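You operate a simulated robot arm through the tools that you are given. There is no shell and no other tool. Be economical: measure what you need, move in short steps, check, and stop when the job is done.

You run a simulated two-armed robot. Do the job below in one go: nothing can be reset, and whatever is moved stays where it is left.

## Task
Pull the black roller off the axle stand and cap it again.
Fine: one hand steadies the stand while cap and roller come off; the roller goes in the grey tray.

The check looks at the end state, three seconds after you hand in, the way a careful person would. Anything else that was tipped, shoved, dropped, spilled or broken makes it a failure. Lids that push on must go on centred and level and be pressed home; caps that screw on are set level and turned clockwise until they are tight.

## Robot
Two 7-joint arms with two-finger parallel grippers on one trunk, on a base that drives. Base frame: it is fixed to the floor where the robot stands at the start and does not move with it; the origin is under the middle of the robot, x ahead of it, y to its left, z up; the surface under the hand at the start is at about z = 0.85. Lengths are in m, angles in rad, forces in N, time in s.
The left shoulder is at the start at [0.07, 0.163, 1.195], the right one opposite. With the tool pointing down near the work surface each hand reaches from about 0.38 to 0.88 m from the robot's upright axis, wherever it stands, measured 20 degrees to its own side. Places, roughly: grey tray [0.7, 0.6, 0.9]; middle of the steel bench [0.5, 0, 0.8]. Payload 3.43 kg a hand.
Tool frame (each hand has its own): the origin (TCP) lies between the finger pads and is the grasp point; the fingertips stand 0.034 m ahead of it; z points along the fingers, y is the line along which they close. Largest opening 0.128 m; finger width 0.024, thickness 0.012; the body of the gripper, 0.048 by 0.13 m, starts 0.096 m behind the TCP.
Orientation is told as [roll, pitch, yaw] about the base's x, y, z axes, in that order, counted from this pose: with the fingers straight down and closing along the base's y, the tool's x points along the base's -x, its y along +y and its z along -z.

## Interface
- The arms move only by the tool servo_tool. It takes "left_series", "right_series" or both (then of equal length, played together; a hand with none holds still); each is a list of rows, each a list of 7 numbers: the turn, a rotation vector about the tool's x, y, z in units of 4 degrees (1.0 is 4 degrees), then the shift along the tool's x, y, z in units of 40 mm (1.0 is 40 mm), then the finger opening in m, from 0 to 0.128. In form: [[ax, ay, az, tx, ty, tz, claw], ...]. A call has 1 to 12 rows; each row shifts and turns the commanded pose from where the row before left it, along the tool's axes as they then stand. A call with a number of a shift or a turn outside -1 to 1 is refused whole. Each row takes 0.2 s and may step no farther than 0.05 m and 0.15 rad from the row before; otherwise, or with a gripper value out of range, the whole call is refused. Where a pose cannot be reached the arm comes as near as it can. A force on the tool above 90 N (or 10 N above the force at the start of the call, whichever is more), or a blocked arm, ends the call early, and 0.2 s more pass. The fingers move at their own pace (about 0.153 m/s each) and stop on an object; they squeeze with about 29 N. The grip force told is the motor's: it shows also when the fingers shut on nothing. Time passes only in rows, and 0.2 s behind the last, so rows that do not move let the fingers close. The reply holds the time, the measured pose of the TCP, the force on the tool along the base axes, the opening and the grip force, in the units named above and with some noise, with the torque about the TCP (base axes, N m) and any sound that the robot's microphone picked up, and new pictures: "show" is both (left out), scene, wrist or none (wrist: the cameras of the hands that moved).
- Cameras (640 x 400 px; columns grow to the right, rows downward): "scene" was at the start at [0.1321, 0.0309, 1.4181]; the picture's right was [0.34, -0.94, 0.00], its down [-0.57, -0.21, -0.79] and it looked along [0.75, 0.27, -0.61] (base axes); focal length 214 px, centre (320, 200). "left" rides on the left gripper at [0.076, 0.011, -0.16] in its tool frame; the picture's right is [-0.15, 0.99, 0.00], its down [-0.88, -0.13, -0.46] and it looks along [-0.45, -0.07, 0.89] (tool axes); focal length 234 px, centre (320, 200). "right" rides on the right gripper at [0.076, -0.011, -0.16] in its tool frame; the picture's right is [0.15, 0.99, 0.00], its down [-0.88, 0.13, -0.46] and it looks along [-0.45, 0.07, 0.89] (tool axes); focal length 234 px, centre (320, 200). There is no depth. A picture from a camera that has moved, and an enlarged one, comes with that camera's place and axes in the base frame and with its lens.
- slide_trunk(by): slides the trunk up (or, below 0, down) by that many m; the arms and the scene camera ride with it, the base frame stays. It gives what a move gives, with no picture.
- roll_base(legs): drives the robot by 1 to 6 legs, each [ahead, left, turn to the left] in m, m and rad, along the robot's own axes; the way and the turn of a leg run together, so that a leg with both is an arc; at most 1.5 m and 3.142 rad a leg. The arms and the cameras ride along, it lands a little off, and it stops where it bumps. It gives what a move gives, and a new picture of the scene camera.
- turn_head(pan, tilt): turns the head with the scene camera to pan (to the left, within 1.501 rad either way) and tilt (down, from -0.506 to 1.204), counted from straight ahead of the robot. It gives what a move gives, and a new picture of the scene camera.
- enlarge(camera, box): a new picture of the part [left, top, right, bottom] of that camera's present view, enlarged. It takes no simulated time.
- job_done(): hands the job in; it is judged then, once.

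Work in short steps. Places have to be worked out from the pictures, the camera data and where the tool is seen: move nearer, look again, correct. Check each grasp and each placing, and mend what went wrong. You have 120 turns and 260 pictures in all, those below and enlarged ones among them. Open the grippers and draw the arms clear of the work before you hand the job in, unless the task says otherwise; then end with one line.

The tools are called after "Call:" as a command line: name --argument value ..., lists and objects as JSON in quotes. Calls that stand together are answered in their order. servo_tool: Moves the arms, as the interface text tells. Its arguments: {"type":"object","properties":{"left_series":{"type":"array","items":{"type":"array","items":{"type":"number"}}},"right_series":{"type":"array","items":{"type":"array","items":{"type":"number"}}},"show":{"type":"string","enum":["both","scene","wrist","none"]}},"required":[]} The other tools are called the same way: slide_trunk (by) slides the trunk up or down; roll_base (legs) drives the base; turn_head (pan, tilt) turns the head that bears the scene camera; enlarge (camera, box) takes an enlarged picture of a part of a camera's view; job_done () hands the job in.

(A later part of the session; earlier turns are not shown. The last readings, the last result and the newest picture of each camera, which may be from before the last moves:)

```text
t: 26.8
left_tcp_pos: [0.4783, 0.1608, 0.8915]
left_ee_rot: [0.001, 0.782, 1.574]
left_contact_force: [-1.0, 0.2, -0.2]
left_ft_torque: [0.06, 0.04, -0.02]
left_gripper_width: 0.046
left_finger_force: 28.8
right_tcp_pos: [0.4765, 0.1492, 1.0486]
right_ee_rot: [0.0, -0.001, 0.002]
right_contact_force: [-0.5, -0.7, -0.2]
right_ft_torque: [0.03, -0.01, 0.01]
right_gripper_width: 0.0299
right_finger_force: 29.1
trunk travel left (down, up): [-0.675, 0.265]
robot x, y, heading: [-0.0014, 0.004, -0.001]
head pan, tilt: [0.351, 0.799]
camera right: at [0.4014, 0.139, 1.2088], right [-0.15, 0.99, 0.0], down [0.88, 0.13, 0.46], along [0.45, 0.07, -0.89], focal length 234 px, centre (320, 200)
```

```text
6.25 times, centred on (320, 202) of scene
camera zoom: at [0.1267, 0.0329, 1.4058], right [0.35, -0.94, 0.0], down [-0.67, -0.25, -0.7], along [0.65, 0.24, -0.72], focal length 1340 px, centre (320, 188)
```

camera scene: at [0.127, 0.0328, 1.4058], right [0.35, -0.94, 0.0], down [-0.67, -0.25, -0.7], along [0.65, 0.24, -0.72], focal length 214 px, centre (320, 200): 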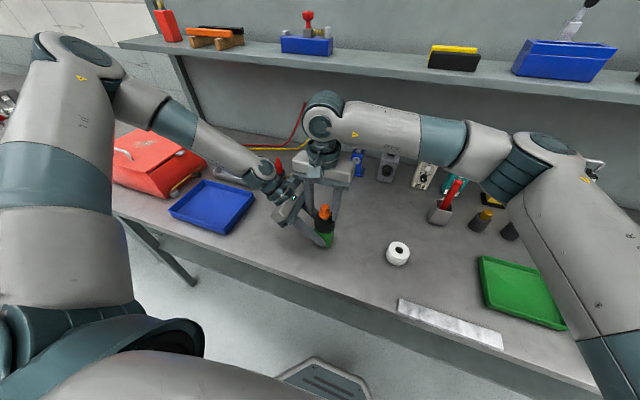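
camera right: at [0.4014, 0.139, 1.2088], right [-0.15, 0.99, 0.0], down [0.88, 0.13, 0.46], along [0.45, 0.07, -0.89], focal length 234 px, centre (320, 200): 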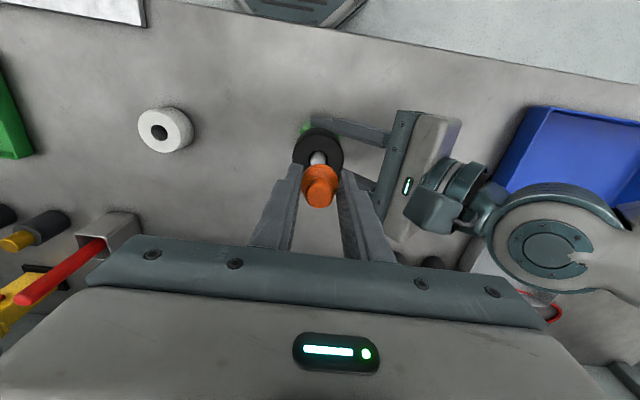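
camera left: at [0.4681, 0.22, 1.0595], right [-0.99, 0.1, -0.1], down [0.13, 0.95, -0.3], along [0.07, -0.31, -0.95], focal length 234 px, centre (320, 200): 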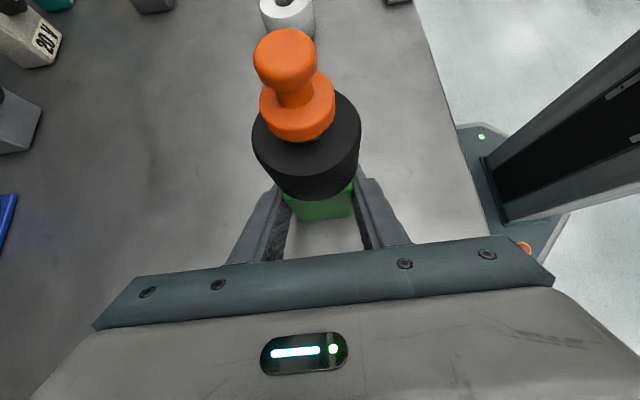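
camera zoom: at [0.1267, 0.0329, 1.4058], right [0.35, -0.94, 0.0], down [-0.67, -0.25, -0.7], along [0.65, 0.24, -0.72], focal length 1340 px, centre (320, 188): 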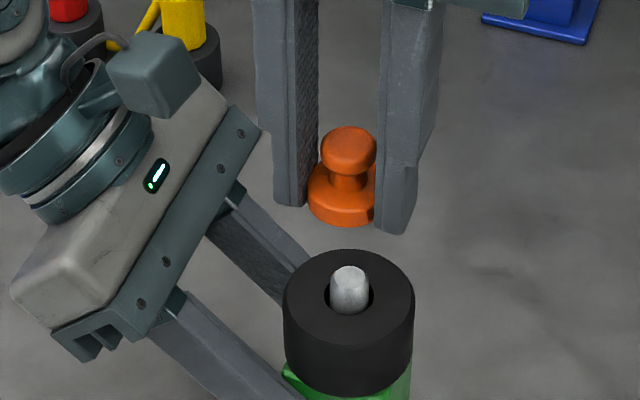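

The cap is off and held level, with a bare axle pin showing inside the roller. I'll set the cap upright on a clear patch of bench at about (0.58, 0.05).

Call:
servo_tool --right_series '[[0, 0, 0, 0, 0, -0.75, 0.02], [0, 0, 0, -0.647, -0.62, 0, 0.02], [0, 0, 0, -0.647, -0.62, 0, 0.02], [0, 0, 0, -0.647, -0.62, 0, 0.02], [0, 0, 0, -0.647, -0.62, 0, 0.02], [0, 0, 0, 0, 0, 0.9, 0.02], [0, 0, 0, 0, 0, 0.9, 0.02], [0, 0, 0, 0, 0, 0.9, 0.02], [0, 0, 0, 0, 0, 0.9, 0.02], [0, 0, 0, 0, 0, 0.7, 0.02]]'

Call:
enlarge --camera "scene" --box '[320, 160, 420, 240]'

```text
t: 29.0
left_tcp_pos: [0.4787, 0.1609, 0.892]
left_ee_rot: [-0.001, 0.782, 1.574]
left_contact_force: [0.7, -0.7, -0.6]
left_ft_torque: [0.04, 0.03, 0.03]
left_gripper_width: 0.0458
left_finger_force: 29.2
right_tcp_pos: [0.581, 0.0488, 0.9043]
right_ee_rot: [0.002, 0.0, 0.002]
right_contact_force: [-0.1, -0.1, 0.4]
right_ft_torque: [0.01, -0.02, 0.01]
right_gripper_width: 0.0301
right_finger_force: 29.1
trunk travel left (down, up): [-0.675, 0.265]
robot x, y, heading: [0.0015, 0.0021, 0.006]
head pan, tilt: [0.351, 0.799]
camera scene: at [0.1271, 0.0326, 1.4058], right [0.35, -0.94, 0.0], down [-0.67, -0.25, -0.7], along [0.65, 0.24, -0.72], focal length 214 px, centre (320, 200)
camera right: at [0.5042, 0.0376, 1.0634], right [-0.15, 0.99, 0.0], down [0.88, 0.13, 0.46], along [0.45, 0.07, -0.89], focal length 234 px, centre (320, 200)
```

scene: 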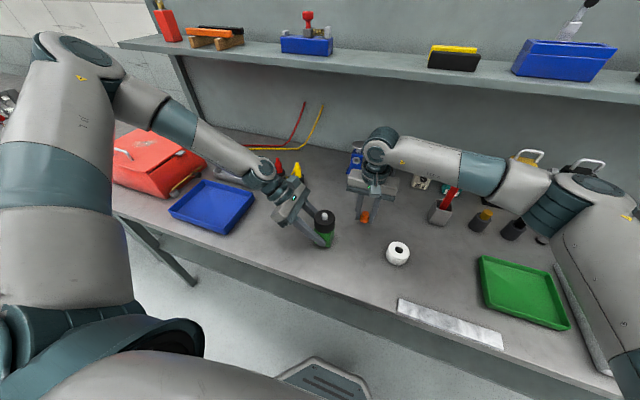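
right: 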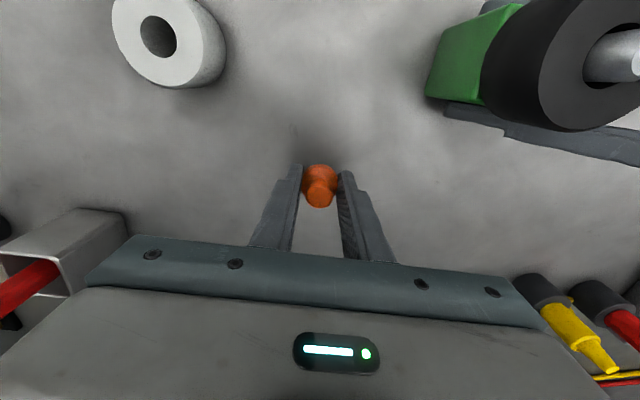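

```text
5.00 times, centred on (370, 200) of scene
camera zoom: at [0.1271, 0.0326, 1.4058], right [0.35, -0.94, 0.0], down [-0.67, -0.25, -0.7], along [0.65, 0.24, -0.72], focal length 1072 px, centre (70, 200)
```

zoom: 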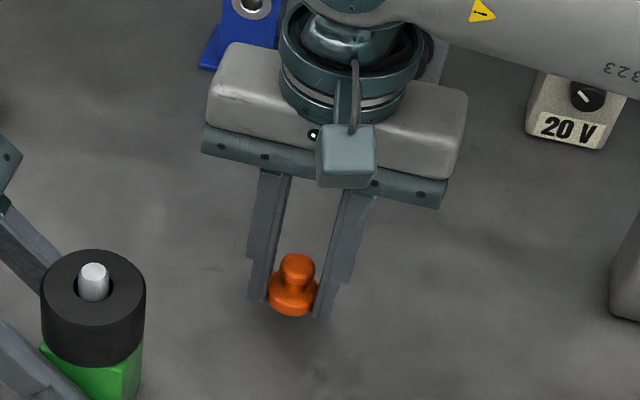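

It's about 2 cm above the bench. I'll lower in small steps while watching the force.

Call:
servo_tool --right_series '[[0, 0, 0, 0, 0, 0.2, 0.02], [0, 0, 0, 0, 0, 0.13, 0.02], [0, 0, 0, 0, 0, 0.07, 0.02]]' --show "none"

Call:
enlarge --camera "scene" --box '[340, 195, 400, 243]'

```text
t: 29.8
left_tcp_pos: [0.4786, 0.1607, 0.8928]
left_ee_rot: [0.001, 0.782, 1.575]
left_contact_force: [-0.2, 0.5, -0.4]
left_ft_torque: [0.07, 0.04, -0.01]
left_gripper_width: 0.0458
left_finger_force: 29.3
right_tcp_pos: [0.5782, 0.0489, 0.8885]
right_ee_rot: [0.0, -0.001, 0.002]
right_contact_force: [0.2, -0.2, 0.5]
right_ft_torque: [0.02, -0.01, 0.01]
right_gripper_width: 0.0297
right_finger_force: 28.4
trunk travel left (down, up): [-0.675, 0.265]
robot x, y, heading: [-0.0015, 0.0027, 0.007]
head pan, tilt: [0.351, 0.799]
```

```text
8.33 times, centred on (370, 219) of scene
camera zoom: at [0.1269, 0.0329, 1.4058], right [0.35, -0.94, 0.0], down [-0.67, -0.25, -0.7], along [0.65, 0.24, -0.72], focal length 1787 px, centre (-97, 42)
```

zoom: 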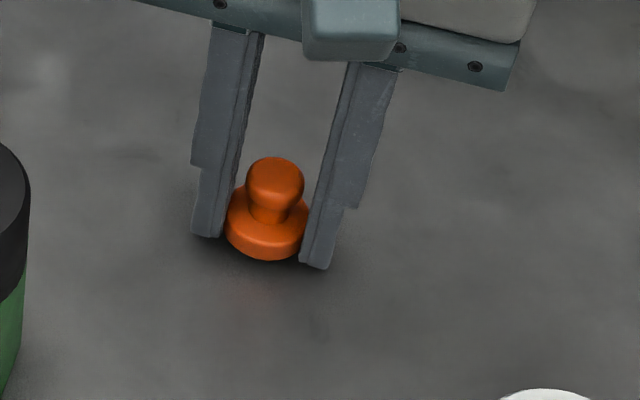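

Still no contact. I'll step down by about 2 mm at a time.

Call:
servo_tool --right_series '[[0, 0, 0, 0, 0, 0.05, 0.02]]' --show "none"

Call:
servo_tool --right_series '[[0, 0, 0, 0, 0, 0.04, 0.02]]' --show "none"

```text
t: 30.2
left_tcp_pos: [0.479, 0.1598, 0.8917]
left_ee_rot: [0.0, 0.782, 1.576]
left_contact_force: [-0.1, 0.3, -0.2]
left_ft_torque: [0.08, 0.04, 0.0]
left_gripper_width: 0.0459
left_finger_force: 28.9
right_tcp_pos: [0.5791, 0.0508, 0.888]
right_ee_rot: [0.0, 0.0, 0.002]
right_contact_force: [-0.4, 0.1, 0.4]
right_ft_torque: [0.0, 0.01, -0.01]
right_gripper_width: 0.0296
right_finger_force: 28.9
trunk travel left (down, up): [-0.675, 0.265]
robot x, y, heading: [0.0016, 0.0056, 0.003]
head pan, tilt: [0.351, 0.799]
```

```text
t: 30.6
left_tcp_pos: [0.4801, 0.1621, 0.8909]
left_ee_rot: [0.0, 0.783, 1.576]
left_contact_force: [0.4, 0.4, 0.4]
left_ft_torque: [0.07, -0.01, -0.04]
left_gripper_width: 0.0457
left_finger_force: 29.3
right_tcp_pos: [0.5778, 0.0514, 0.8855]
right_ee_rot: [0.0, 0.0, 0.002]
right_contact_force: [0.1, -0.8, -0.8]
right_ft_torque: [-0.02, 0.0, 0.01]
right_gripper_width: 0.0297
right_finger_force: 28.7
trunk travel left (down, up): [-0.675, 0.265]
robot x, y, heading: [0.0011, 0.0025, 0.002]
head pan, tilt: [0.351, 0.799]
```

Still free at z≈0.885, so I'll go on another 2–3 mm.

Call:
servo_tool --right_series '[[0, 0, 0, 0, 0, 0.04, 0.02]]' --show "none"

Call:
servo_tool --right_series '[[0, 0, 0, 0, 0, 0.03, 0.02]]' --show "none"

Call:
enlarge --camera "scene" --box '[340, 195, 400, 243]'

```text
t: 31.0
left_tcp_pos: [0.4791, 0.1607, 0.8919]
left_ee_rot: [-0.001, 0.781, 1.574]
left_contact_force: [-0.8, 0.3, -0.5]
left_ft_torque: [0.11, -0.02, 0.02]
left_gripper_width: 0.0459
left_finger_force: 28.9
right_tcp_pos: [0.5785, 0.0499, 0.8855]
right_ee_rot: [-0.002, -0.002, 0.002]
right_contact_force: [-1.3, -0.6, -1.1]
right_ft_torque: [0.01, 0.0, 0.02]
right_gripper_width: 0.0296
right_finger_force: 28.6
trunk travel left (down, up): [-0.675, 0.265]
robot x, y, heading: [-0.0017, 0.0032, -0.001]
head pan, tilt: [0.351, 0.799]
```

```text
t: 31.4
left_tcp_pos: [0.4788, 0.1614, 0.8916]
left_ee_rot: [0.001, 0.782, 1.574]
left_contact_force: [0.0, -0.9, -1.2]
left_ft_torque: [0.13, -0.03, -0.02]
left_gripper_width: 0.0457
left_finger_force: 28.3
right_tcp_pos: [0.5792, 0.05, 0.8831]
right_ee_rot: [-0.002, -0.001, 0.001]
right_contact_force: [-0.6, -0.3, 1.4]
right_ft_torque: [-0.02, 0.0, -0.01]
right_gripper_width: 0.0297
right_finger_force: 28.9
trunk travel left (down, up): [-0.675, 0.265]
robot x, y, heading: [-0.002, 0.004, -0.002]
head pan, tilt: [0.351, 0.799]
```

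```text
8.33 times, centred on (370, 219) of scene
camera zoom: at [0.1269, 0.0328, 1.4058], right [0.35, -0.94, 0.0], down [-0.67, -0.25, -0.7], along [0.65, 0.24, -0.72], focal length 1787 px, centre (-97, 42)
```

zoom: 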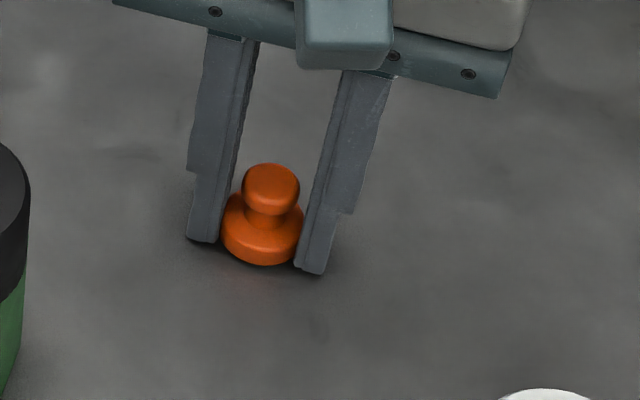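

Contact may just be starting. One more small step will confirm it.

Call:
servo_tool --right_series '[[0, 0, 0, 0, 0, 0.04, 0.02]]' --show "none"

Call:
servo_tool --right_series '[[0, 0, 0, 0, 0, 0.04, 0.02]]' --show "none"

```text
t: 31.8
left_tcp_pos: [0.4774, 0.1609, 0.8927]
left_ee_rot: [-0.003, 0.783, 1.571]
left_contact_force: [-0.3, -0.6, -1.2]
left_ft_torque: [0.02, -0.02, 0.02]
left_gripper_width: 0.0457
left_finger_force: 28.5
right_tcp_pos: [0.5783, 0.051, 0.8847]
right_ee_rot: [0.001, -0.005, 0.003]
right_contact_force: [1.6, -3.0, 18.1]
right_ft_torque: [-0.42, 0.15, 0.25]
right_gripper_width: 0.0299
right_finger_force: 28.6
trunk travel left (down, up): [-0.675, 0.265]
robot x, y, heading: [-0.0022, 0.0026, -0.001]
head pan, tilt: [0.351, 0.799]
```

```text
t: 32.2
left_tcp_pos: [0.4771, 0.1607, 0.8941]
left_ee_rot: [0.0, 0.781, 1.573]
left_contact_force: [-0.5, 1.1, -1.3]
left_ft_torque: [0.08, 0.03, 0.02]
left_gripper_width: 0.046
left_finger_force: 29.8
right_tcp_pos: [0.5787, 0.0506, 0.8834]
right_ee_rot: [0.002, -0.006, 0.003]
right_contact_force: [7.4, -3.1, 35.1]
right_ft_torque: [-0.81, 0.16, 0.25]
right_gripper_width: 0.0301
right_finger_force: 29.2
trunk travel left (down, up): [-0.675, 0.265]
robot x, y, heading: [0.0005, 0.0045, 0.005]
head pan, tilt: [0.351, 0.799]
```

Contact is at z≈0.884. I'll ease up 2.5 mm, open, and retreat upward.

Call:
servo_tool --right_series '[[0, 0, 0, 0, 0, -0.065, 0.02], [0, 0, 0, 0, 0, 0, 0.04], [0, 0, 0, 0, 0, 0, 0.06], [0, 0, 0, 0, 0, 0, 0.06], [0, 0, 0, 0, 0, -0.6, 0.06], [0, 0, 0, 0, 0, -0.9, 0.06], [0, 0, 0, 0, 0, -0.9, 0.06]]'

Call:
enlarge --camera "scene" --box '[300, 175, 400, 255]'

```text
t: 33.8
left_tcp_pos: [0.4781, 0.1612, 0.8924]
left_ee_rot: [0.0, 0.782, 1.573]
left_contact_force: [0.3, 0.8, -0.3]
left_ft_torque: [0.16, 0.05, 0.03]
left_gripper_width: 0.046
left_finger_force: 29.0
right_tcp_pos: [0.5763, 0.0506, 0.9761]
right_ee_rot: [-0.001, 0.002, 0.002]
right_contact_force: [0.0, -0.2, 0.5]
right_ft_torque: [-0.02, 0.0, 0.03]
right_gripper_width: 0.0602
right_finger_force: 0.0
trunk travel left (down, up): [-0.675, 0.265]
robot x, y, heading: [-0.0012, 0.0002, 0.005]
head pan, tilt: [0.351, 0.799]
camera scene: at [0.1263, 0.0323, 1.4057], right [0.35, -0.94, 0.0], down [-0.67, -0.25, -0.7], along [0.65, 0.24, -0.72], focal length 214 px, centre (320, 200)
camera right: at [0.5001, 0.0394, 1.1361], right [-0.15, 0.99, 0.0], down [0.88, 0.13, 0.45], along [0.45, 0.07, -0.89], focal length 234 px, centre (320, 200)
```

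scene: 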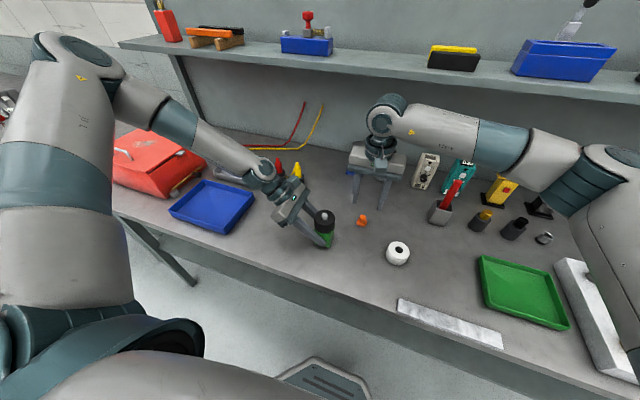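
right: 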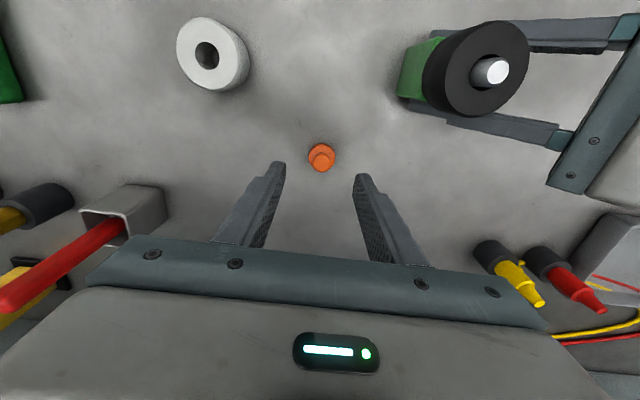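

```text
5.00 times, centred on (350, 215) of scene
camera zoom: at [0.1263, 0.0323, 1.4057], right [0.35, -0.94, 0.0], down [-0.67, -0.25, -0.7], along [0.65, 0.24, -0.72], focal length 1072 px, centre (170, 125)
```

zoom: 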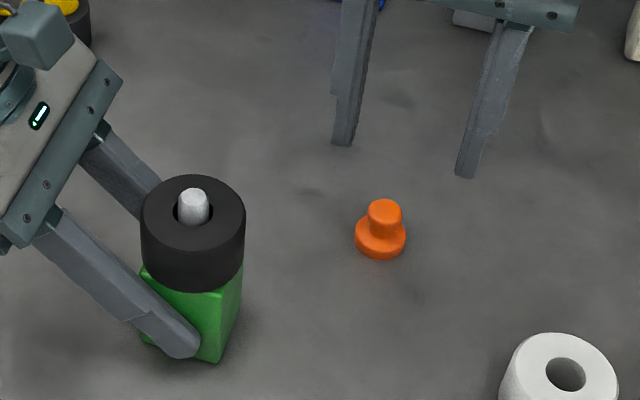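

The cap stands upright on the bench. For the roller I'll yaw the right hand +90° so its body and camera stay clear of the left hand, raising it at the same time.

Call:
servo_tool --right_series '[[0, 0, -1, 0, 0, -0.35, 0.08], [0, 0, -1, 0, 0, -0.35, 0.08], [0, 0, -1, 0, 0, -0.35, 0.08], [0, 0, -1, 0, 0, -0.35, 0.08], [0, 0, -1, 0, 0, -0.35, 0.08], [0, 0, -1, 0, 0, -0.35, 0.08], [0, 0, -1, 0, 0, -0.35, 0.08], [0, 0, -1, 0, 0, -0.35, 0.08], [0, 0, -1, 0, 0, -0.35, 0.08], [0, 0, -1, 0, 0, -0.35, 0.08], [0, 0, -1, 0, 0, -0.35, 0.08]]' --show "none"

Call:
servo_tool --right_series '[[0, 0, -1, 0, 0, 0, 0.08], [0, 0, -1, 0, 0, 0, 0.08], [0, 0, -1, 0, 0, 0, 0.08], [0, 0, -1, 0, 0, 0, 0.08], [0, 0, -1, 0, 0, 0, 0.08], [0, 0, -1, 0, 0, 0, 0.08], [0, 0, -1, 0, 0, 0, 0.08], [0, 0, -1, 0, 0, 0, 0.08], [0, 0, -1, 0, 0, 0, 0.08], [0, 0, -1, 0, 0, 0, 0.08], [0, 0, -1, 0, 0, 0, 0.08], [0, 0, -0.5, 0, 0, 0, 0.08]]' --show "none"

```text
t: 36.2
left_tcp_pos: [0.4786, 0.1612, 0.8927]
left_ee_rot: [0.0, 0.78, 1.574]
left_contact_force: [-0.1, 0.6, -0.1]
left_ft_torque: [0.13, 0.04, 0.02]
left_gripper_width: 0.0458
left_finger_force: 28.6
right_tcp_pos: [0.579, 0.0505, 1.1347]
right_ee_rot: [0.001, 0.0, 0.771]
right_contact_force: [-0.1, -0.2, 0.1]
right_ft_torque: [0.0, 0.0, 0.05]
right_gripper_width: 0.0799
right_finger_force: 0.0
trunk travel left (down, up): [-0.675, 0.265]
robot x, y, heading: [-0.0005, -0.0006, 0.003]
head pan, tilt: [0.351, 0.799]
```

```text
t: 38.8
left_tcp_pos: [0.4797, 0.1607, 0.8924]
left_ee_rot: [0.001, 0.781, 1.575]
left_contact_force: [0.0, -0.7, -0.1]
left_ft_torque: [0.08, 0.0, 0.01]
left_gripper_width: 0.0454
left_finger_force: 29.1
right_tcp_pos: [0.5777, 0.0508, 1.1341]
right_ee_rot: [0.0, -0.001, 1.29]
right_contact_force: [-0.1, 0.5, 0.4]
right_ft_torque: [-0.01, 0.02, 0.01]
right_gripper_width: 0.08
right_finger_force: 0.1
right hand out of reach, approached as far as the arm can: row 8, 9, 10, 11
trunk travel left (down, up): [-0.675, 0.265]
robot x, y, heading: [0.0011, 0.0059, 0.0]
head pan, tilt: [0.351, 0.799]
```

The yaw stopped at 74°, which is enough clearance. I'll move over the roller axis at (0.477, 0.150), keeping the height.

Call:
servo_tool --right_series '[[0, 0, 0, -0.42, 0.778, 0, 0.08], [0, 0, 0, -0.42, 0.778, 0, 0.08], [0, 0, 0, -0.42, 0.778, 0, 0.08], [0, 0, 0, -0.42, 0.778, 0, 0.08]]'

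```text
t: 39.8
left_tcp_pos: [0.479, 0.1628, 0.892]
left_ee_rot: [-0.001, 0.785, 1.574]
left_contact_force: [0.6, 1.5, 0.1]
left_ft_torque: [0.07, 0.04, -0.02]
left_gripper_width: 0.0459
left_finger_force: 28.6
right_tcp_pos: [0.4767, 0.1521, 1.1341]
right_ee_rot: [0.0, 0.002, 1.293]
right_contact_force: [-0.3, 0.7, 0.7]
right_ft_torque: [-0.01, -0.02, -0.02]
right_gripper_width: 0.0798
right_finger_force: 0.1
trunk travel left (down, up): [-0.675, 0.265]
robot x, y, heading: [0.0008, 0.0019, 0.002]
head pan, tilt: [0.351, 0.799]
camera scene: at [0.1261, 0.0345, 1.4058], right [0.35, -0.94, 0.0], down [-0.67, -0.25, -0.7], along [0.65, 0.24, -0.72], focal length 214 px, centre (320, 200)
camera right: at [0.4662, 0.0759, 1.2946], right [-0.99, 0.13, 0.0], down [0.12, 0.88, 0.45], along [0.06, 0.45, -0.89], focal length 234 px, centre (320, 200)
```

scene: 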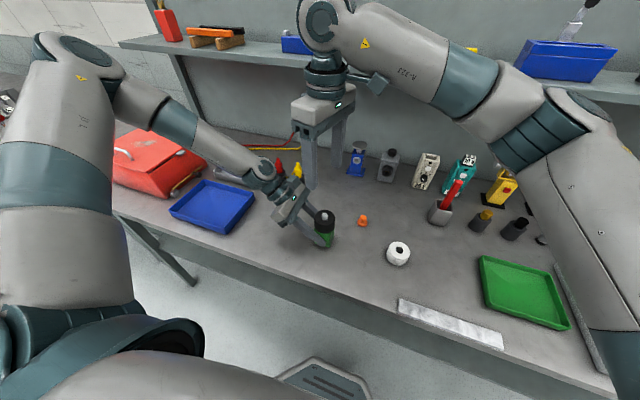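
right: 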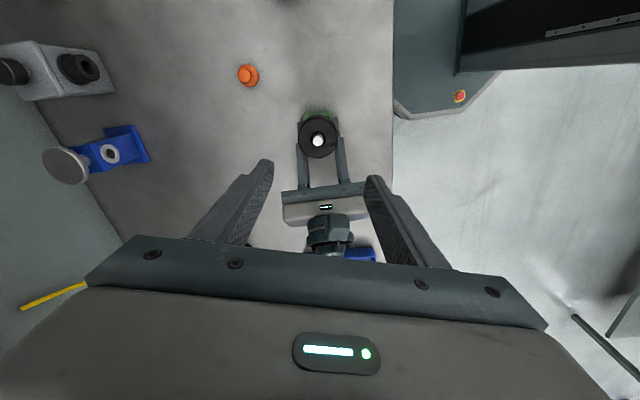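

The roller axis lies at about (0.478, 0.148) and the left camera housing is clear of the path. I'll descend to TCP z≈0.968 with the fingers open.

Call:
servo_tool --right_series '[[0, 0, 0, 0.065, -0.045, 0.9, 0.08], [0, 0, 0, 0, 0, 0.9, 0.08], [0, 0, 0, 0, 0, 0.9, 0.08], [0, 0, 0, 0, 0, 0.6, 0.08]]'

Call:
enlarge --camera "scene" --box '[270, 170, 370, 250]'

Call:
enlarge --camera "right" --box '[230, 70, 430, 230]'

```text
t: 40.8
left_tcp_pos: [0.4792, 0.161, 0.8925]
left_ee_rot: [0.0, 0.782, 1.575]
left_contact_force: [0.5, -0.5, 0.3]
left_ft_torque: [0.06, 0.0, 0.0]
left_gripper_width: 0.0458
left_finger_force: 29.2
right_tcp_pos: [0.4788, 0.1458, 1.0005]
right_ee_rot: [0.002, -0.002, 1.292]
right_contact_force: [-0.4, -0.3, 0.5]
right_ft_torque: [-0.02, 0.01, 0.02]
right_gripper_width: 0.08
right_finger_force: 0.0
trunk travel left (down, up): [-0.675, 0.265]
robot x, y, heading: [-0.0007, 0.0011, 0.003]
head pan, tilt: [0.351, 0.799]
camera scene: at [0.127, 0.0328, 1.4058], right [0.35, -0.94, 0.0], down [-0.67, -0.25, -0.7], along [0.65, 0.24, -0.72], focal length 214 px, centre (320, 200)
camera right: at [0.4698, 0.0698, 1.1597], right [-0.99, 0.13, 0.0], down [0.12, 0.88, 0.46], along [0.06, 0.45, -0.89], focal length 234 px, centre (320, 200)
```

scene: 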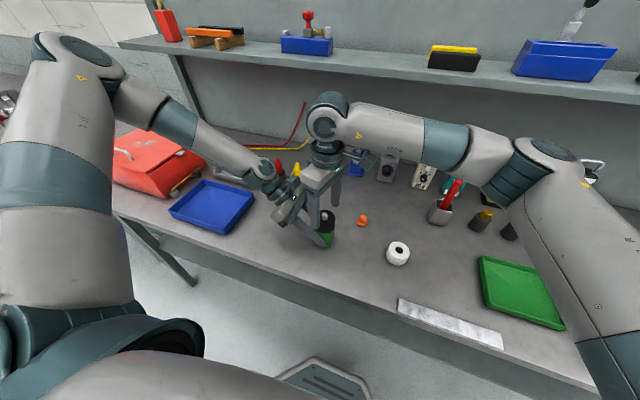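
right: 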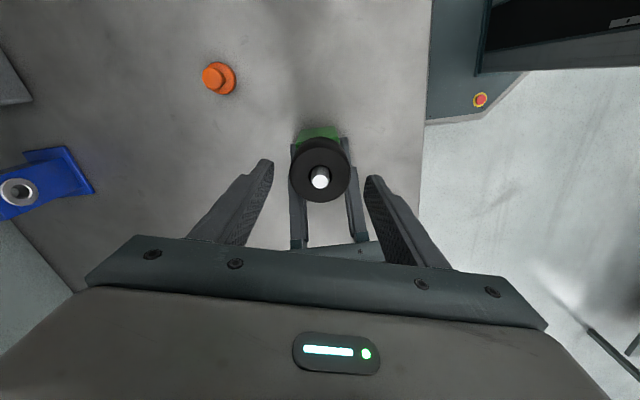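

```text
5.00 times, centred on (320, 210) of scene
camera zoom: at [0.127, 0.0328, 1.4058], right [0.35, -0.94, 0.0], down [-0.67, -0.25, -0.7], along [0.65, 0.24, -0.72], focal length 1072 px, centre (320, 150)
```

zoom: 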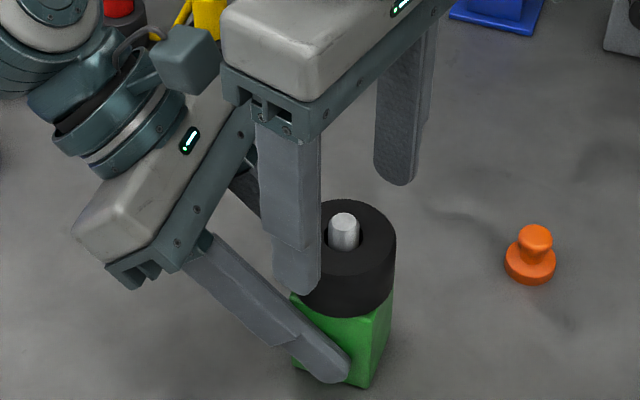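

```text
2.50 times, centred on (330, 150) of right
camera zoom: at [0.4698, 0.0698, 1.1597], right [-0.99, 0.13, 0.0], down [0.12, 0.88, 0.46], along [0.06, 0.45, -0.89], focal length 585 px, centre (295, 325)
```

zoom: 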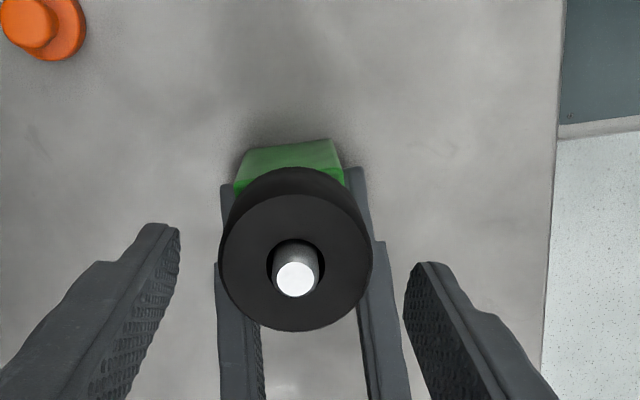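

Alignment is good, and the left camera housing is about 3 cm clear. I'll lower the last 33 mm and then close on the roller.

Call:
servo_tool --right_series '[[0, 0, 0, 0, 0, 0.4, 0.08], [0, 0, 0, 0, 0, 0.4, 0.08], [0, 0, 0, 0, 0, 0, 0.065], [0, 0, 0, 0, 0, 0, 0.04], [0, 0, 0, 0, 0, 0, 0.04], [0, 0, 0, 0, 0, 0, 0.04]]' --show "wrist"

Call:
enlarge --camera "scene" --box '[270, 170, 370, 250]'

```text
t: 42.2
left_tcp_pos: [0.4799, 0.1626, 0.8925]
left_ee_rot: [0.0, 0.782, 1.573]
left_contact_force: [0.5, 0.5, -0.4]
left_ft_torque: [0.15, 0.04, 0.03]
left_gripper_width: 0.0459
left_finger_force: 28.8
right_tcp_pos: [0.4775, 0.1449, 0.9695]
right_ee_rot: [0.001, 0.001, 1.294]
right_contact_force: [-1.3, 0.7, -0.2]
right_ft_torque: [0.0, 0.04, -0.03]
right_gripper_width: 0.0564
right_finger_force: 29.0
trunk travel left (down, up): [-0.675, 0.265]
robot x, y, heading: [0.0006, 0.0031, 0.001]
head pan, tilt: [0.351, 0.799]
camera right: at [0.4693, 0.0701, 1.1289], right [-0.99, 0.13, 0.0], down [0.12, 0.88, 0.46], along [0.06, 0.45, -0.89], focal length 234 px, centre (320, 200)
```

right: 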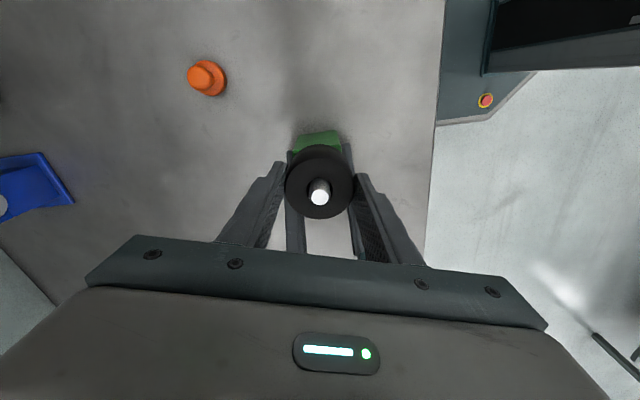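

```text
5.00 times, centred on (320, 210) of scene
camera zoom: at [0.1269, 0.0329, 1.4058], right [0.35, -0.94, 0.0], down [-0.67, -0.25, -0.7], along [0.65, 0.24, -0.72], focal length 1072 px, centre (320, 150)
```

zoom: 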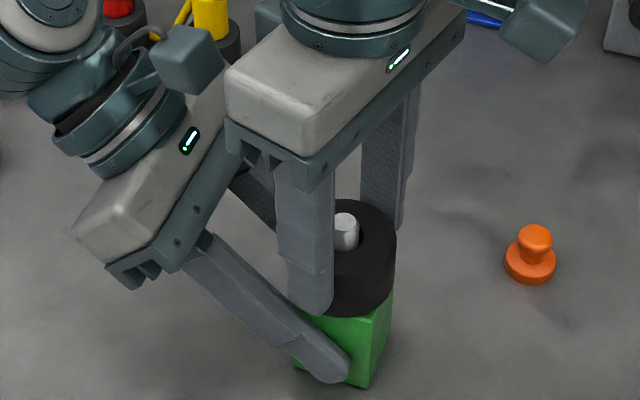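

The roller is gripped at 0.0564 m with no side force. I'll lift it straight up, slowly at first.

Call:
servo_tool --right_series '[[0, 0, 0, 0, 0, -0.15, 0.04], [0, 0, 0, 0, 0, -0.3, 0.04], [0, 0, 0, 0, 0, -0.5, 0.04], [0, 0, 0, 0, 0, -0.7, 0.04], [0, 0, 0, 0, 0, -0.9, 0.04], [0, 0, 0, 0, 0, -0.9, 0.04]]'

Call:
enlarge --camera "scene" --box '[270, 150, 370, 260]'

```text
t: 43.6
left_tcp_pos: [0.4784, 0.1623, 0.8934]
left_ee_rot: [0.0, 0.779, 1.574]
left_contact_force: [-0.4, 0.9, 1.2]
left_ft_torque: [0.14, 0.05, 0.01]
left_gripper_width: 0.0461
left_finger_force: 29.0
right_tcp_pos: [0.4779, 0.145, 1.1115]
right_ee_rot: [0.0, 0.0, 1.291]
right_contact_force: [0.1, -0.2, -0.1]
right_ft_torque: [-0.01, 0.0, -0.03]
right_gripper_width: 0.0568
right_finger_force: 29.1
trunk travel left (down, up): [-0.675, 0.265]
robot x, y, heading: [-0.0013, 0.0011, 0.005]
head pan, tilt: [0.351, 0.799]
camera scene: at [0.1262, 0.0329, 1.4058], right [0.35, -0.94, 0.0], down [-0.67, -0.25, -0.7], along [0.65, 0.24, -0.72], focal length 214 px, centre (320, 200)
camera right: at [0.4683, 0.0692, 1.2705], right [-0.99, 0.13, 0.0], down [0.12, 0.88, 0.46], along [0.06, 0.45, -0.89], focal length 234 px, centre (320, 200)
```

scene: 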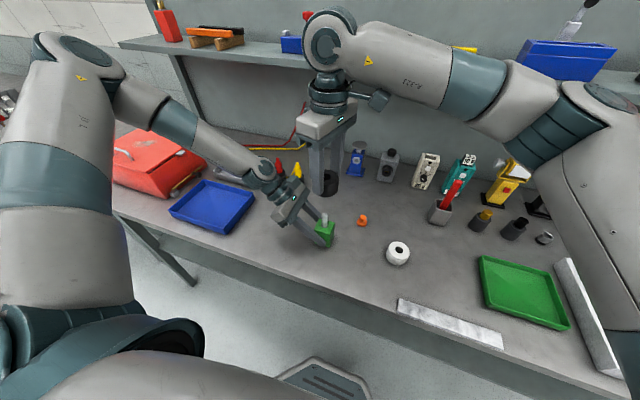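
right: 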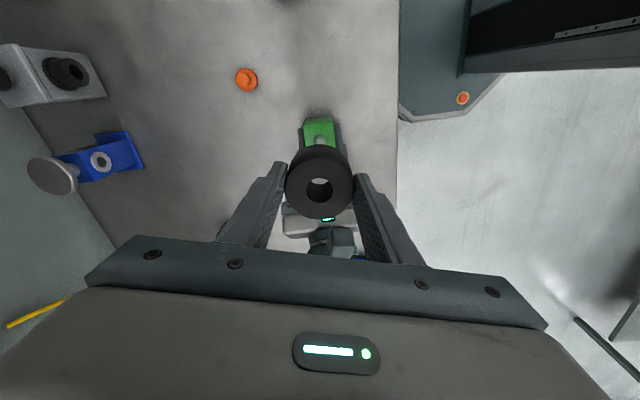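

```text
3.64 times, centred on (320, 205) of scene
camera zoom: at [0.1262, 0.0329, 1.4058], right [0.35, -0.94, 0.0], down [-0.67, -0.25, -0.7], along [0.65, 0.24, -0.72], focal length 780 px, centre (320, 182)
```

zoom: 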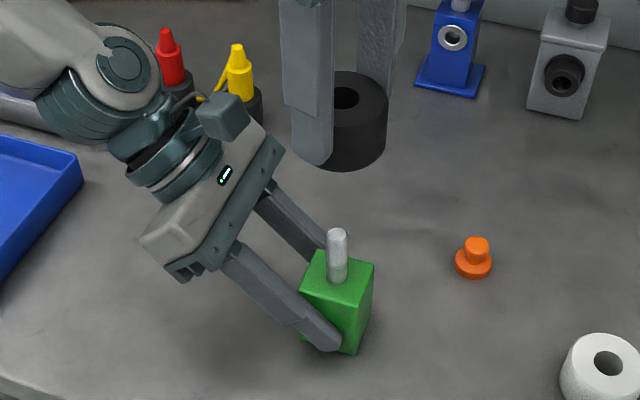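

The roller is off, leaving the bare pin on the green stand. The grey tray at about (0.68, 0.58) is too far for the right arm from here, so I'll release the stand with the left hand and back it straight out along its axis. Then I'll drive left.

Call:
servo_tool --left_series '[[0, 0, 0, 0, 0, 0, 0.07], [0, 0, 0, 0, 0, 0, 0.1], [0, 0, 0, 0, 0, 0, 0.1], [0, 0, 0, 0, 0, -0.5, 0.1], [0, 0, 0, 0, 0, -0.9, 0.1], [0, 0, 0, 0, 0, -0.9, 0.1], [0, 0, 0, 0, 0, -0.96, 0.1], [0, 0, 0, 0, 0, -0.96, 0.1], [0, 0, 0, 0, 0, -0.96, 0.1], [0, 0, 0, 0, 0, -0.96, 0.1], [0, 0, 0, 0, 0, -0.96, 0.1], [0, 0, 0, 0, 0, -0.96, 0.1]]' --right_series '[[0, 0, 0, 0, 0, 0, 0.04], [0, 0, 0, 0, 0, 0, 0.04], [0, 0, 0, 0, 0, 0, 0.04], [0, 0, 0, 0, 0, 0, 0.04], [0, 0, 0, 0, 0, 0, 0.04], [0, 0, 0, 0, 0, 0, 0.04], [0, 0, 0, 0, 0, 0, 0.04], [0, 0, 0, 0, 0, 0, 0.04], [0, 0, 0, 0, 0, -0.5, 0.04], [0, 0, 0, 0, 0, -0.5, 0.04], [0, 0, 0, 0, 0, -0.5, 0.04], [0, 0, 0, 0, 0, -0.5, 0.04]]' --show "scene"

```text
t: 46.2
left_tcp_pos: [0.479, 0.3955, 1.1202]
left_ee_rot: [0.0, 0.782, 1.572]
left_contact_force: [0.7, -0.3, 0.3]
left_ft_torque: [-0.02, -0.03, 0.0]
left_gripper_width: 0.0999
left_finger_force: 0.0
right_tcp_pos: [0.4775, 0.1449, 1.1873]
right_ee_rot: [0.0, 0.0, 1.294]
right_contact_force: [-0.3, -0.4, -1.7]
right_ft_torque: [0.0, -0.01, 0.0]
right_gripper_width: 0.0569
right_finger_force: 28.9
trunk travel left (down, up): [-0.675, 0.265]
robot x, y, heading: [-0.0026, 0.0034, 0.001]
head pan, tilt: [0.351, 0.799]
camera scene: at [0.1255, 0.0333, 1.4059], right [0.35, -0.94, 0.0], down [-0.67, -0.25, -0.7], along [0.65, 0.24, -0.72], focal length 214 px, centre (320, 200)
```

scene: 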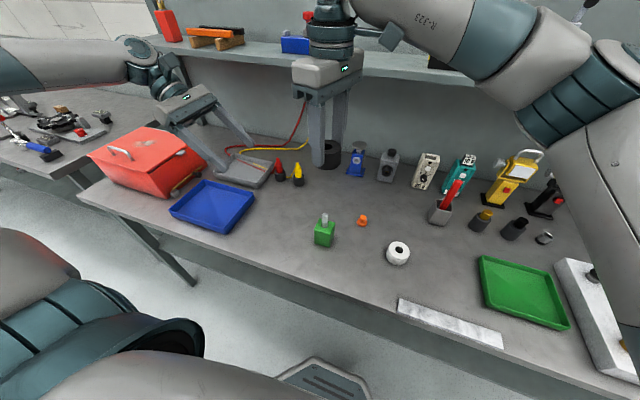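

The stand is still upright after release. I'll raise the left hand more and drive 0.35 m left toward the tray.

Call:
servo_tool --left_series '[[0, 0, 0, 0.7, 0, -0.71, 0.1], [0, 0, 0, 0.7, 0, -0.71, 0.1], [0, 0, 0, 0.7, 0, -0.71, 0.1]]' --show "none"

Call:
roll_base --legs '[[0, 0.35, 0]]'

```text
t: 47.0
left_tcp_pos: [0.4806, 0.3904, 1.2385]
left_ee_rot: [0.002, 0.782, 1.577]
left_contact_force: [0.0, -0.2, -0.5]
left_ft_torque: [-0.02, 0.0, 0.02]
left_gripper_width: 0.1001
left_finger_force: 0.1
right_tcp_pos: [0.4794, 0.1435, 1.1861]
right_ee_rot: [0.0, -0.001, 1.293]
right_contact_force: [-0.4, -0.3, -1.0]
right_ft_torque: [0.0, 0.01, -0.01]
right_gripper_width: 0.0566
right_finger_force: 29.0
trunk travel left (down, up): [-0.675, 0.265]
robot x, y, heading: [0.001, 0.0036, 0.0]
head pan, tilt: [0.351, 0.799]
```

```text
t: 49.3
left_tcp_pos: [0.4817, 0.7416, 1.2394]
left_ee_rot: [0.002, 0.781, 1.571]
left_contact_force: [-0.5, 0.4, -0.2]
left_ft_torque: [0.05, 0.02, 0.01]
left_gripper_width: 0.1001
left_finger_force: 0.2
right_tcp_pos: [0.4795, 0.4932, 1.1884]
right_ee_rot: [-0.001, 0.0, 1.293]
right_contact_force: [0.5, 0.2, -0.7]
right_ft_torque: [-0.01, 0.01, -0.01]
right_gripper_width: 0.0568
right_finger_force: 29.2
trunk travel left (down, up): [-0.675, 0.265]
robot x, y, heading: [0.0029, 0.3531, 0.001]
head pan, tilt: [0.351, 0.799]
camera scene: at [0.1263, 0.3835, 1.4059], right [0.34, -0.94, 0.0], down [-0.67, -0.25, -0.7], along [0.65, 0.24, -0.72], focal length 214 px, centre (320, 200)
```

scene: 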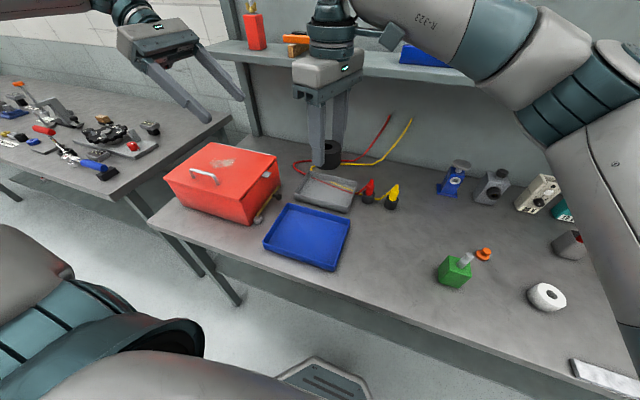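

I'll enlarge the tray, because the red and yellow leads may cross it.

Call:
enlarge --camera "scene" --box '[280, 120, 420, 232]'

Call:
enlarge --camera "right" --box '[0, 0, 640, 400]'

```text
3.57 times, centred on (350, 176) of scene
camera zoom: at [0.1263, 0.3835, 1.4059], right [0.34, -0.94, 0.0], down [-0.67, -0.25, -0.7], along [0.65, 0.24, -0.72], focal length 766 px, centre (213, 286)
```

zoom: 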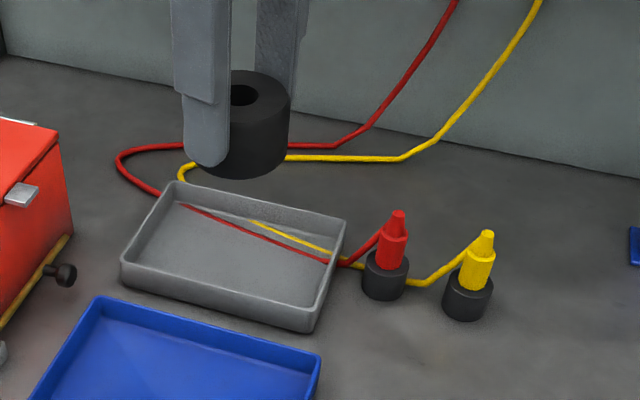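

```text
1.00 times, centred on (320, 200) of right (not enlarged: the box is as wide or as high as the picture)
camera zoom: at [0.4696, 0.4185, 1.347], right [-0.99, 0.13, 0.0], down [0.12, 0.88, 0.46], along [0.06, 0.45, -0.89], focal length 234 px, centre (320, 200)
```

zoom: 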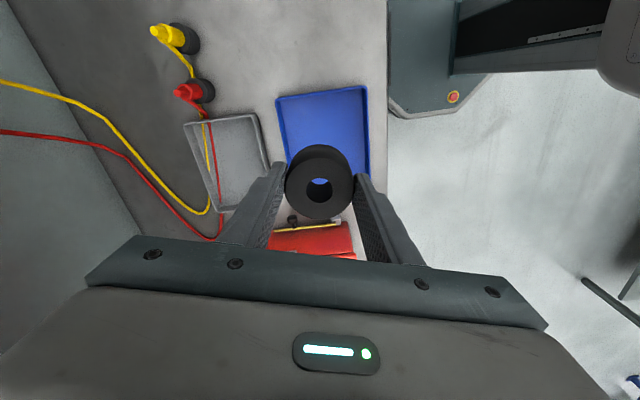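

The tray spans x≈0.60–0.74, y≈0.46–0.66, with the leads crossing its rear part, so I'll aim for the front half at (0.645, 0.56). I'll turn the right hand back to yaw 0 so the fingers open along y, clear of the tray walls.

Call:
servo_tool --right_series '[[0, 0, 1, 0, 0, 0, 0.04], [0, 0, 1, 0, 0, 0, 0.04], [0, 0, 1, 0, 0, 0, 0.04], [0, 0, 1, 0, 0, 0, 0.04], [0, 0, 1, 0, 0, 0, 0.04], [0, 0, 1, 0, 0, 0, 0.04], [0, 0, 1, 0, 0, 0, 0.04], [0, 0, 1, 0, 0, 0, 0.04], [0, 0, 1, 0, 0, 0, 0.04], [0, 0, 1, 0, 0, 0, 0.04]]' --show "none"

Call:
servo_tool --right_series '[[0, 0, 1, 0, 0, 0, 0.04], [0, 0, 1, 0, 0, 0, 0.04], [0, 0, 1, 0, 0, 0, 0.04], [0, 0, 1, 0, 0, 0, 0.04], [0, 0, 1, 0, 0, 0, 0.04], [0, 0, 1, 0, 0, 0, 0.04], [0, 0, 1, 0, 0, 0, 0.04], [0, 0, 1, 0, 0, 0, 0.04], [0, 0, 0.5, 0, 0, 0, 0.04]]' --show "none"

```text
t: 51.5
left_tcp_pos: [0.4816, 0.7432, 1.2391]
left_ee_rot: [-0.001, 0.784, 1.571]
left_contact_force: [-1.1, 0.0, 0.0]
left_ft_torque: [0.0, 0.01, 0.0]
left_gripper_width: 0.1001
left_finger_force: 0.1
right_tcp_pos: [0.4803, 0.4945, 1.1867]
right_ee_rot: [0.0, 0.001, 0.593]
right_contact_force: [0.4, 0.1, -0.9]
right_ft_torque: [0.03, 0.02, -0.03]
right_gripper_width: 0.0565
right_finger_force: 28.9
trunk travel left (down, up): [-0.675, 0.265]
robot x, y, heading: [0.0015, 0.3565, 0.001]
head pan, tilt: [0.351, 0.799]
```

```text
t: 53.5
left_tcp_pos: [0.4814, 0.7426, 1.2387]
left_ee_rot: [-0.001, 0.782, 1.572]
left_contact_force: [-0.8, 1.0, -0.1]
left_ft_torque: [-0.02, -0.02, 0.0]
left_gripper_width: 0.0999
left_finger_force: 0.1
right_tcp_pos: [0.4788, 0.4948, 1.1859]
right_ee_rot: [-0.002, 0.0, -0.001]
right_contact_force: [0.1, 0.6, -0.4]
right_ft_torque: [0.0, 0.0, 0.01]
right_gripper_width: 0.0563
right_finger_force: 28.9
trunk travel left (down, up): [-0.675, 0.265]
robot x, y, heading: [-0.0005, 0.3474, 0.004]
head pan, tilt: [0.351, 0.799]
```

Yaw is 0. I'll move over the tray's front half and descend to z≈1.03 for a look.

Call:
servo_tool --right_series '[[0, 0, 0, -0.83, 0.325, 0, 0.04], [0, 0, 0, -0.83, 0.325, 0, 0.04], [0, 0, 0, -0.83, 0.325, 0, 0.04], [0, 0, 0, -0.83, 0.325, 0, 0.04], [0, 0, 0, -0.83, 0.325, 0, 0.04], [0, 0, 0, 0, 0, 0.97, 0.04], [0, 0, 0, 0, 0, 0.97, 0.04], [0, 0, 0, 0, 0, 0.97, 0.04], [0, 0, 0, 0, 0, 0.97, 0.04]]'

Call:
enlarge --camera "scene" --box '[270, 120, 410, 232]'

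```text
t: 55.5
left_tcp_pos: [0.4842, 0.7424, 1.2388]
left_ee_rot: [0.002, 0.784, 1.572]
left_contact_force: [0.1, -0.1, 1.4]
left_ft_torque: [0.0, 0.03, -0.06]
left_gripper_width: 0.1
left_finger_force: 0.1
right_tcp_pos: [0.6472, 0.5537, 1.0325]
right_ee_rot: [0.0, 0.0, -0.002]
right_contact_force: [-0.2, -0.7, -2.0]
right_ft_torque: [0.0, 0.02, -0.03]
right_gripper_width: 0.0563
right_finger_force: 28.6
right hand out of reach, approached as far as the arm can: row 5
trunk travel left (down, up): [-0.675, 0.265]
robot x, y, heading: [0.001, 0.3562, 0.004]
head pan, tilt: [0.351, 0.799]
camera scene: at [0.1278, 0.3832, 1.4058], right [0.34, -0.94, 0.0], down [-0.67, -0.25, -0.7], along [0.65, 0.24, -0.72], focal length 214 px, centre (320, 200)
camera right: at [0.5722, 0.542, 1.1928], right [-0.15, 0.99, 0.0], down [0.88, 0.13, 0.45], along [0.45, 0.07, -0.89], focal length 234 px, centre (320, 200)
```

scene: 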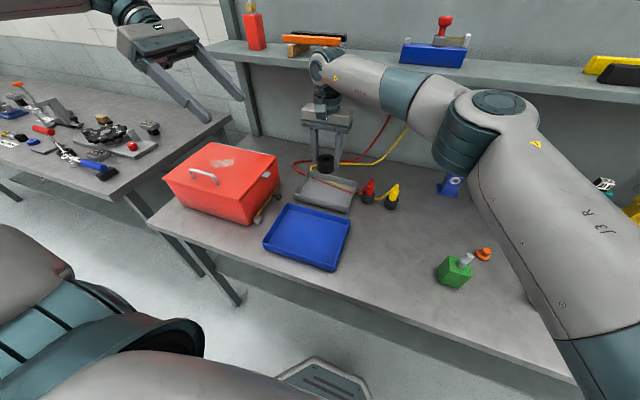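
right: 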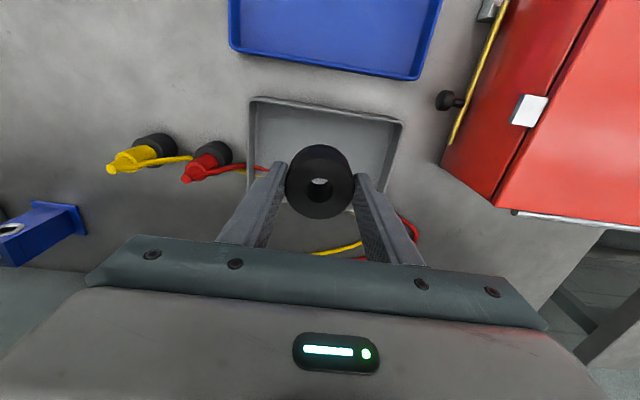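

```text
3.57 times, centred on (340, 176) of scene
camera zoom: at [0.1278, 0.3832, 1.4058], right [0.34, -0.94, 0.0], down [-0.67, -0.25, -0.7], along [0.65, 0.24, -0.72], focal length 766 px, centre (249, 286)
```

zoom: 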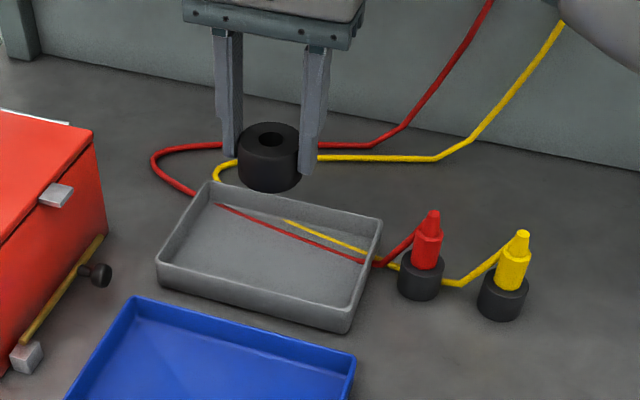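

The roller is over the tray's front half, about 2 cm from the front wall and 3 cm from the leads. I'll lower it to just above the floor and then step down.

Call:
servo_tool --right_series '[[0, 0, 0, 0, 0, 0.8, 0.04], [0, 0, 0, 0, 0, 0.8, 0.04], [0, 0, 0, 0, 0, 0.8, 0.04], [0, 0, 0, 0, 0, 0.5, 0.04]]' --show "none"

Call:
enlarge --camera "scene" --box '[290, 150, 390, 230]'

```text
t: 56.5
left_tcp_pos: [0.4822, 0.7421, 1.2388]
left_ee_rot: [-0.001, 0.782, 1.573]
left_contact_force: [-0.3, 0.0, -0.1]
left_ft_torque: [-0.04, 0.03, 0.0]
left_gripper_width: 0.0997
left_finger_force: 0.1
right_tcp_pos: [0.6456, 0.5546, 0.9163]
right_ee_rot: [-0.001, 0.0, -0.001]
right_contact_force: [-0.7, 0.3, -1.2]
right_ft_torque: [-0.01, -0.02, 0.0]
right_gripper_width: 0.0566
right_finger_force: 28.7
trunk travel left (down, up): [-0.675, 0.265]
robot x, y, heading: [-0.0011, 0.3568, -0.001]
head pan, tilt: [0.351, 0.799]
```

```text
5.00 times, centred on (340, 190) of scene
camera zoom: at [0.127, 0.384, 1.4058], right [0.34, -0.94, 0.0], down [-0.67, -0.25, -0.7], along [0.65, 0.24, -0.72], focal length 1072 px, centre (220, 250)
```

zoom: 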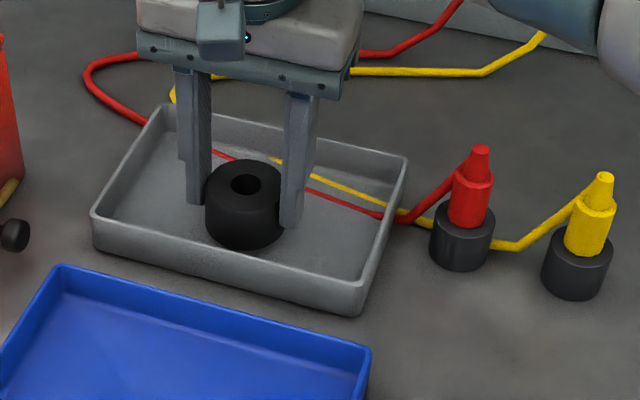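

The roller is inside the tray walls near the floor. I'll lower in small steps until it touches.

Call:
servo_tool --right_series '[[0, 0, 0, 0, 0, 0.1, 0.04], [0, 0, 0, 0, 0, 0.1, 0.04]]' --show "none"

Call:
servo_tool --right_series '[[0, 0, 0, 0, 0, 0.07, 0.04]]' --show "none"

Call:
servo_tool --right_series '[[0, 0, 0, 0, 0, 0.06, 0.04]]' --show "none"

```text
t: 57.1
left_tcp_pos: [0.4822, 0.7422, 1.2385]
left_ee_rot: [0.0, 0.781, 1.571]
left_contact_force: [-0.1, 0.0, -0.2]
left_ft_torque: [-0.01, 0.0, 0.01]
left_gripper_width: 0.1
left_finger_force: 0.2
right_tcp_pos: [0.6467, 0.5537, 0.9097]
right_ee_rot: [0.0, 0.0, -0.001]
right_contact_force: [0.4, 0.2, -1.7]
right_ft_torque: [-0.01, 0.03, -0.02]
right_gripper_width: 0.0564
right_finger_force: 29.5
trunk travel left (down, up): [-0.675, 0.265]
robot x, y, heading: [-0.0029, 0.3543, 0.001]
head pan, tilt: [0.351, 0.799]
```

```text
t: 57.5
left_tcp_pos: [0.4813, 0.7436, 1.2386]
left_ee_rot: [0.0, 0.78, 1.574]
left_contact_force: [-0.5, -0.7, -0.6]
left_ft_torque: [0.01, 0.03, 0.0]
left_gripper_width: 0.1
left_finger_force: 0.0
right_tcp_pos: [0.6467, 0.5538, 0.9065]
right_ee_rot: [0.0, -0.001, 0.0]
right_contact_force: [-1.0, 0.6, -1.1]
right_ft_torque: [-0.03, -0.01, 0.0]
right_gripper_width: 0.0565
right_finger_force: 28.9
trunk travel left (down, up): [-0.675, 0.265]
robot x, y, heading: [0.0036, 0.3535, -0.002]
head pan, tilt: [0.351, 0.799]
```

```text
t: 57.9
left_tcp_pos: [0.4797, 0.7418, 1.2416]
left_ee_rot: [-0.002, 0.781, 1.572]
left_contact_force: [0.3, 0.2, -0.4]
left_ft_torque: [0.01, -0.03, -0.01]
left_gripper_width: 0.0998
left_finger_force: 0.0
right_tcp_pos: [0.6464, 0.5544, 0.9058]
right_ee_rot: [0.003, -0.003, 0.0]
right_contact_force: [-1.5, -1.1, 15.7]
right_ft_torque: [-0.21, -0.39, 0.07]
right_gripper_width: 0.0565
right_finger_force: 28.4
trunk travel left (down, up): [-0.675, 0.265]
robot x, y, heading: [0.0008, 0.3514, 0.001]
head pan, tilt: [0.351, 0.799]
```

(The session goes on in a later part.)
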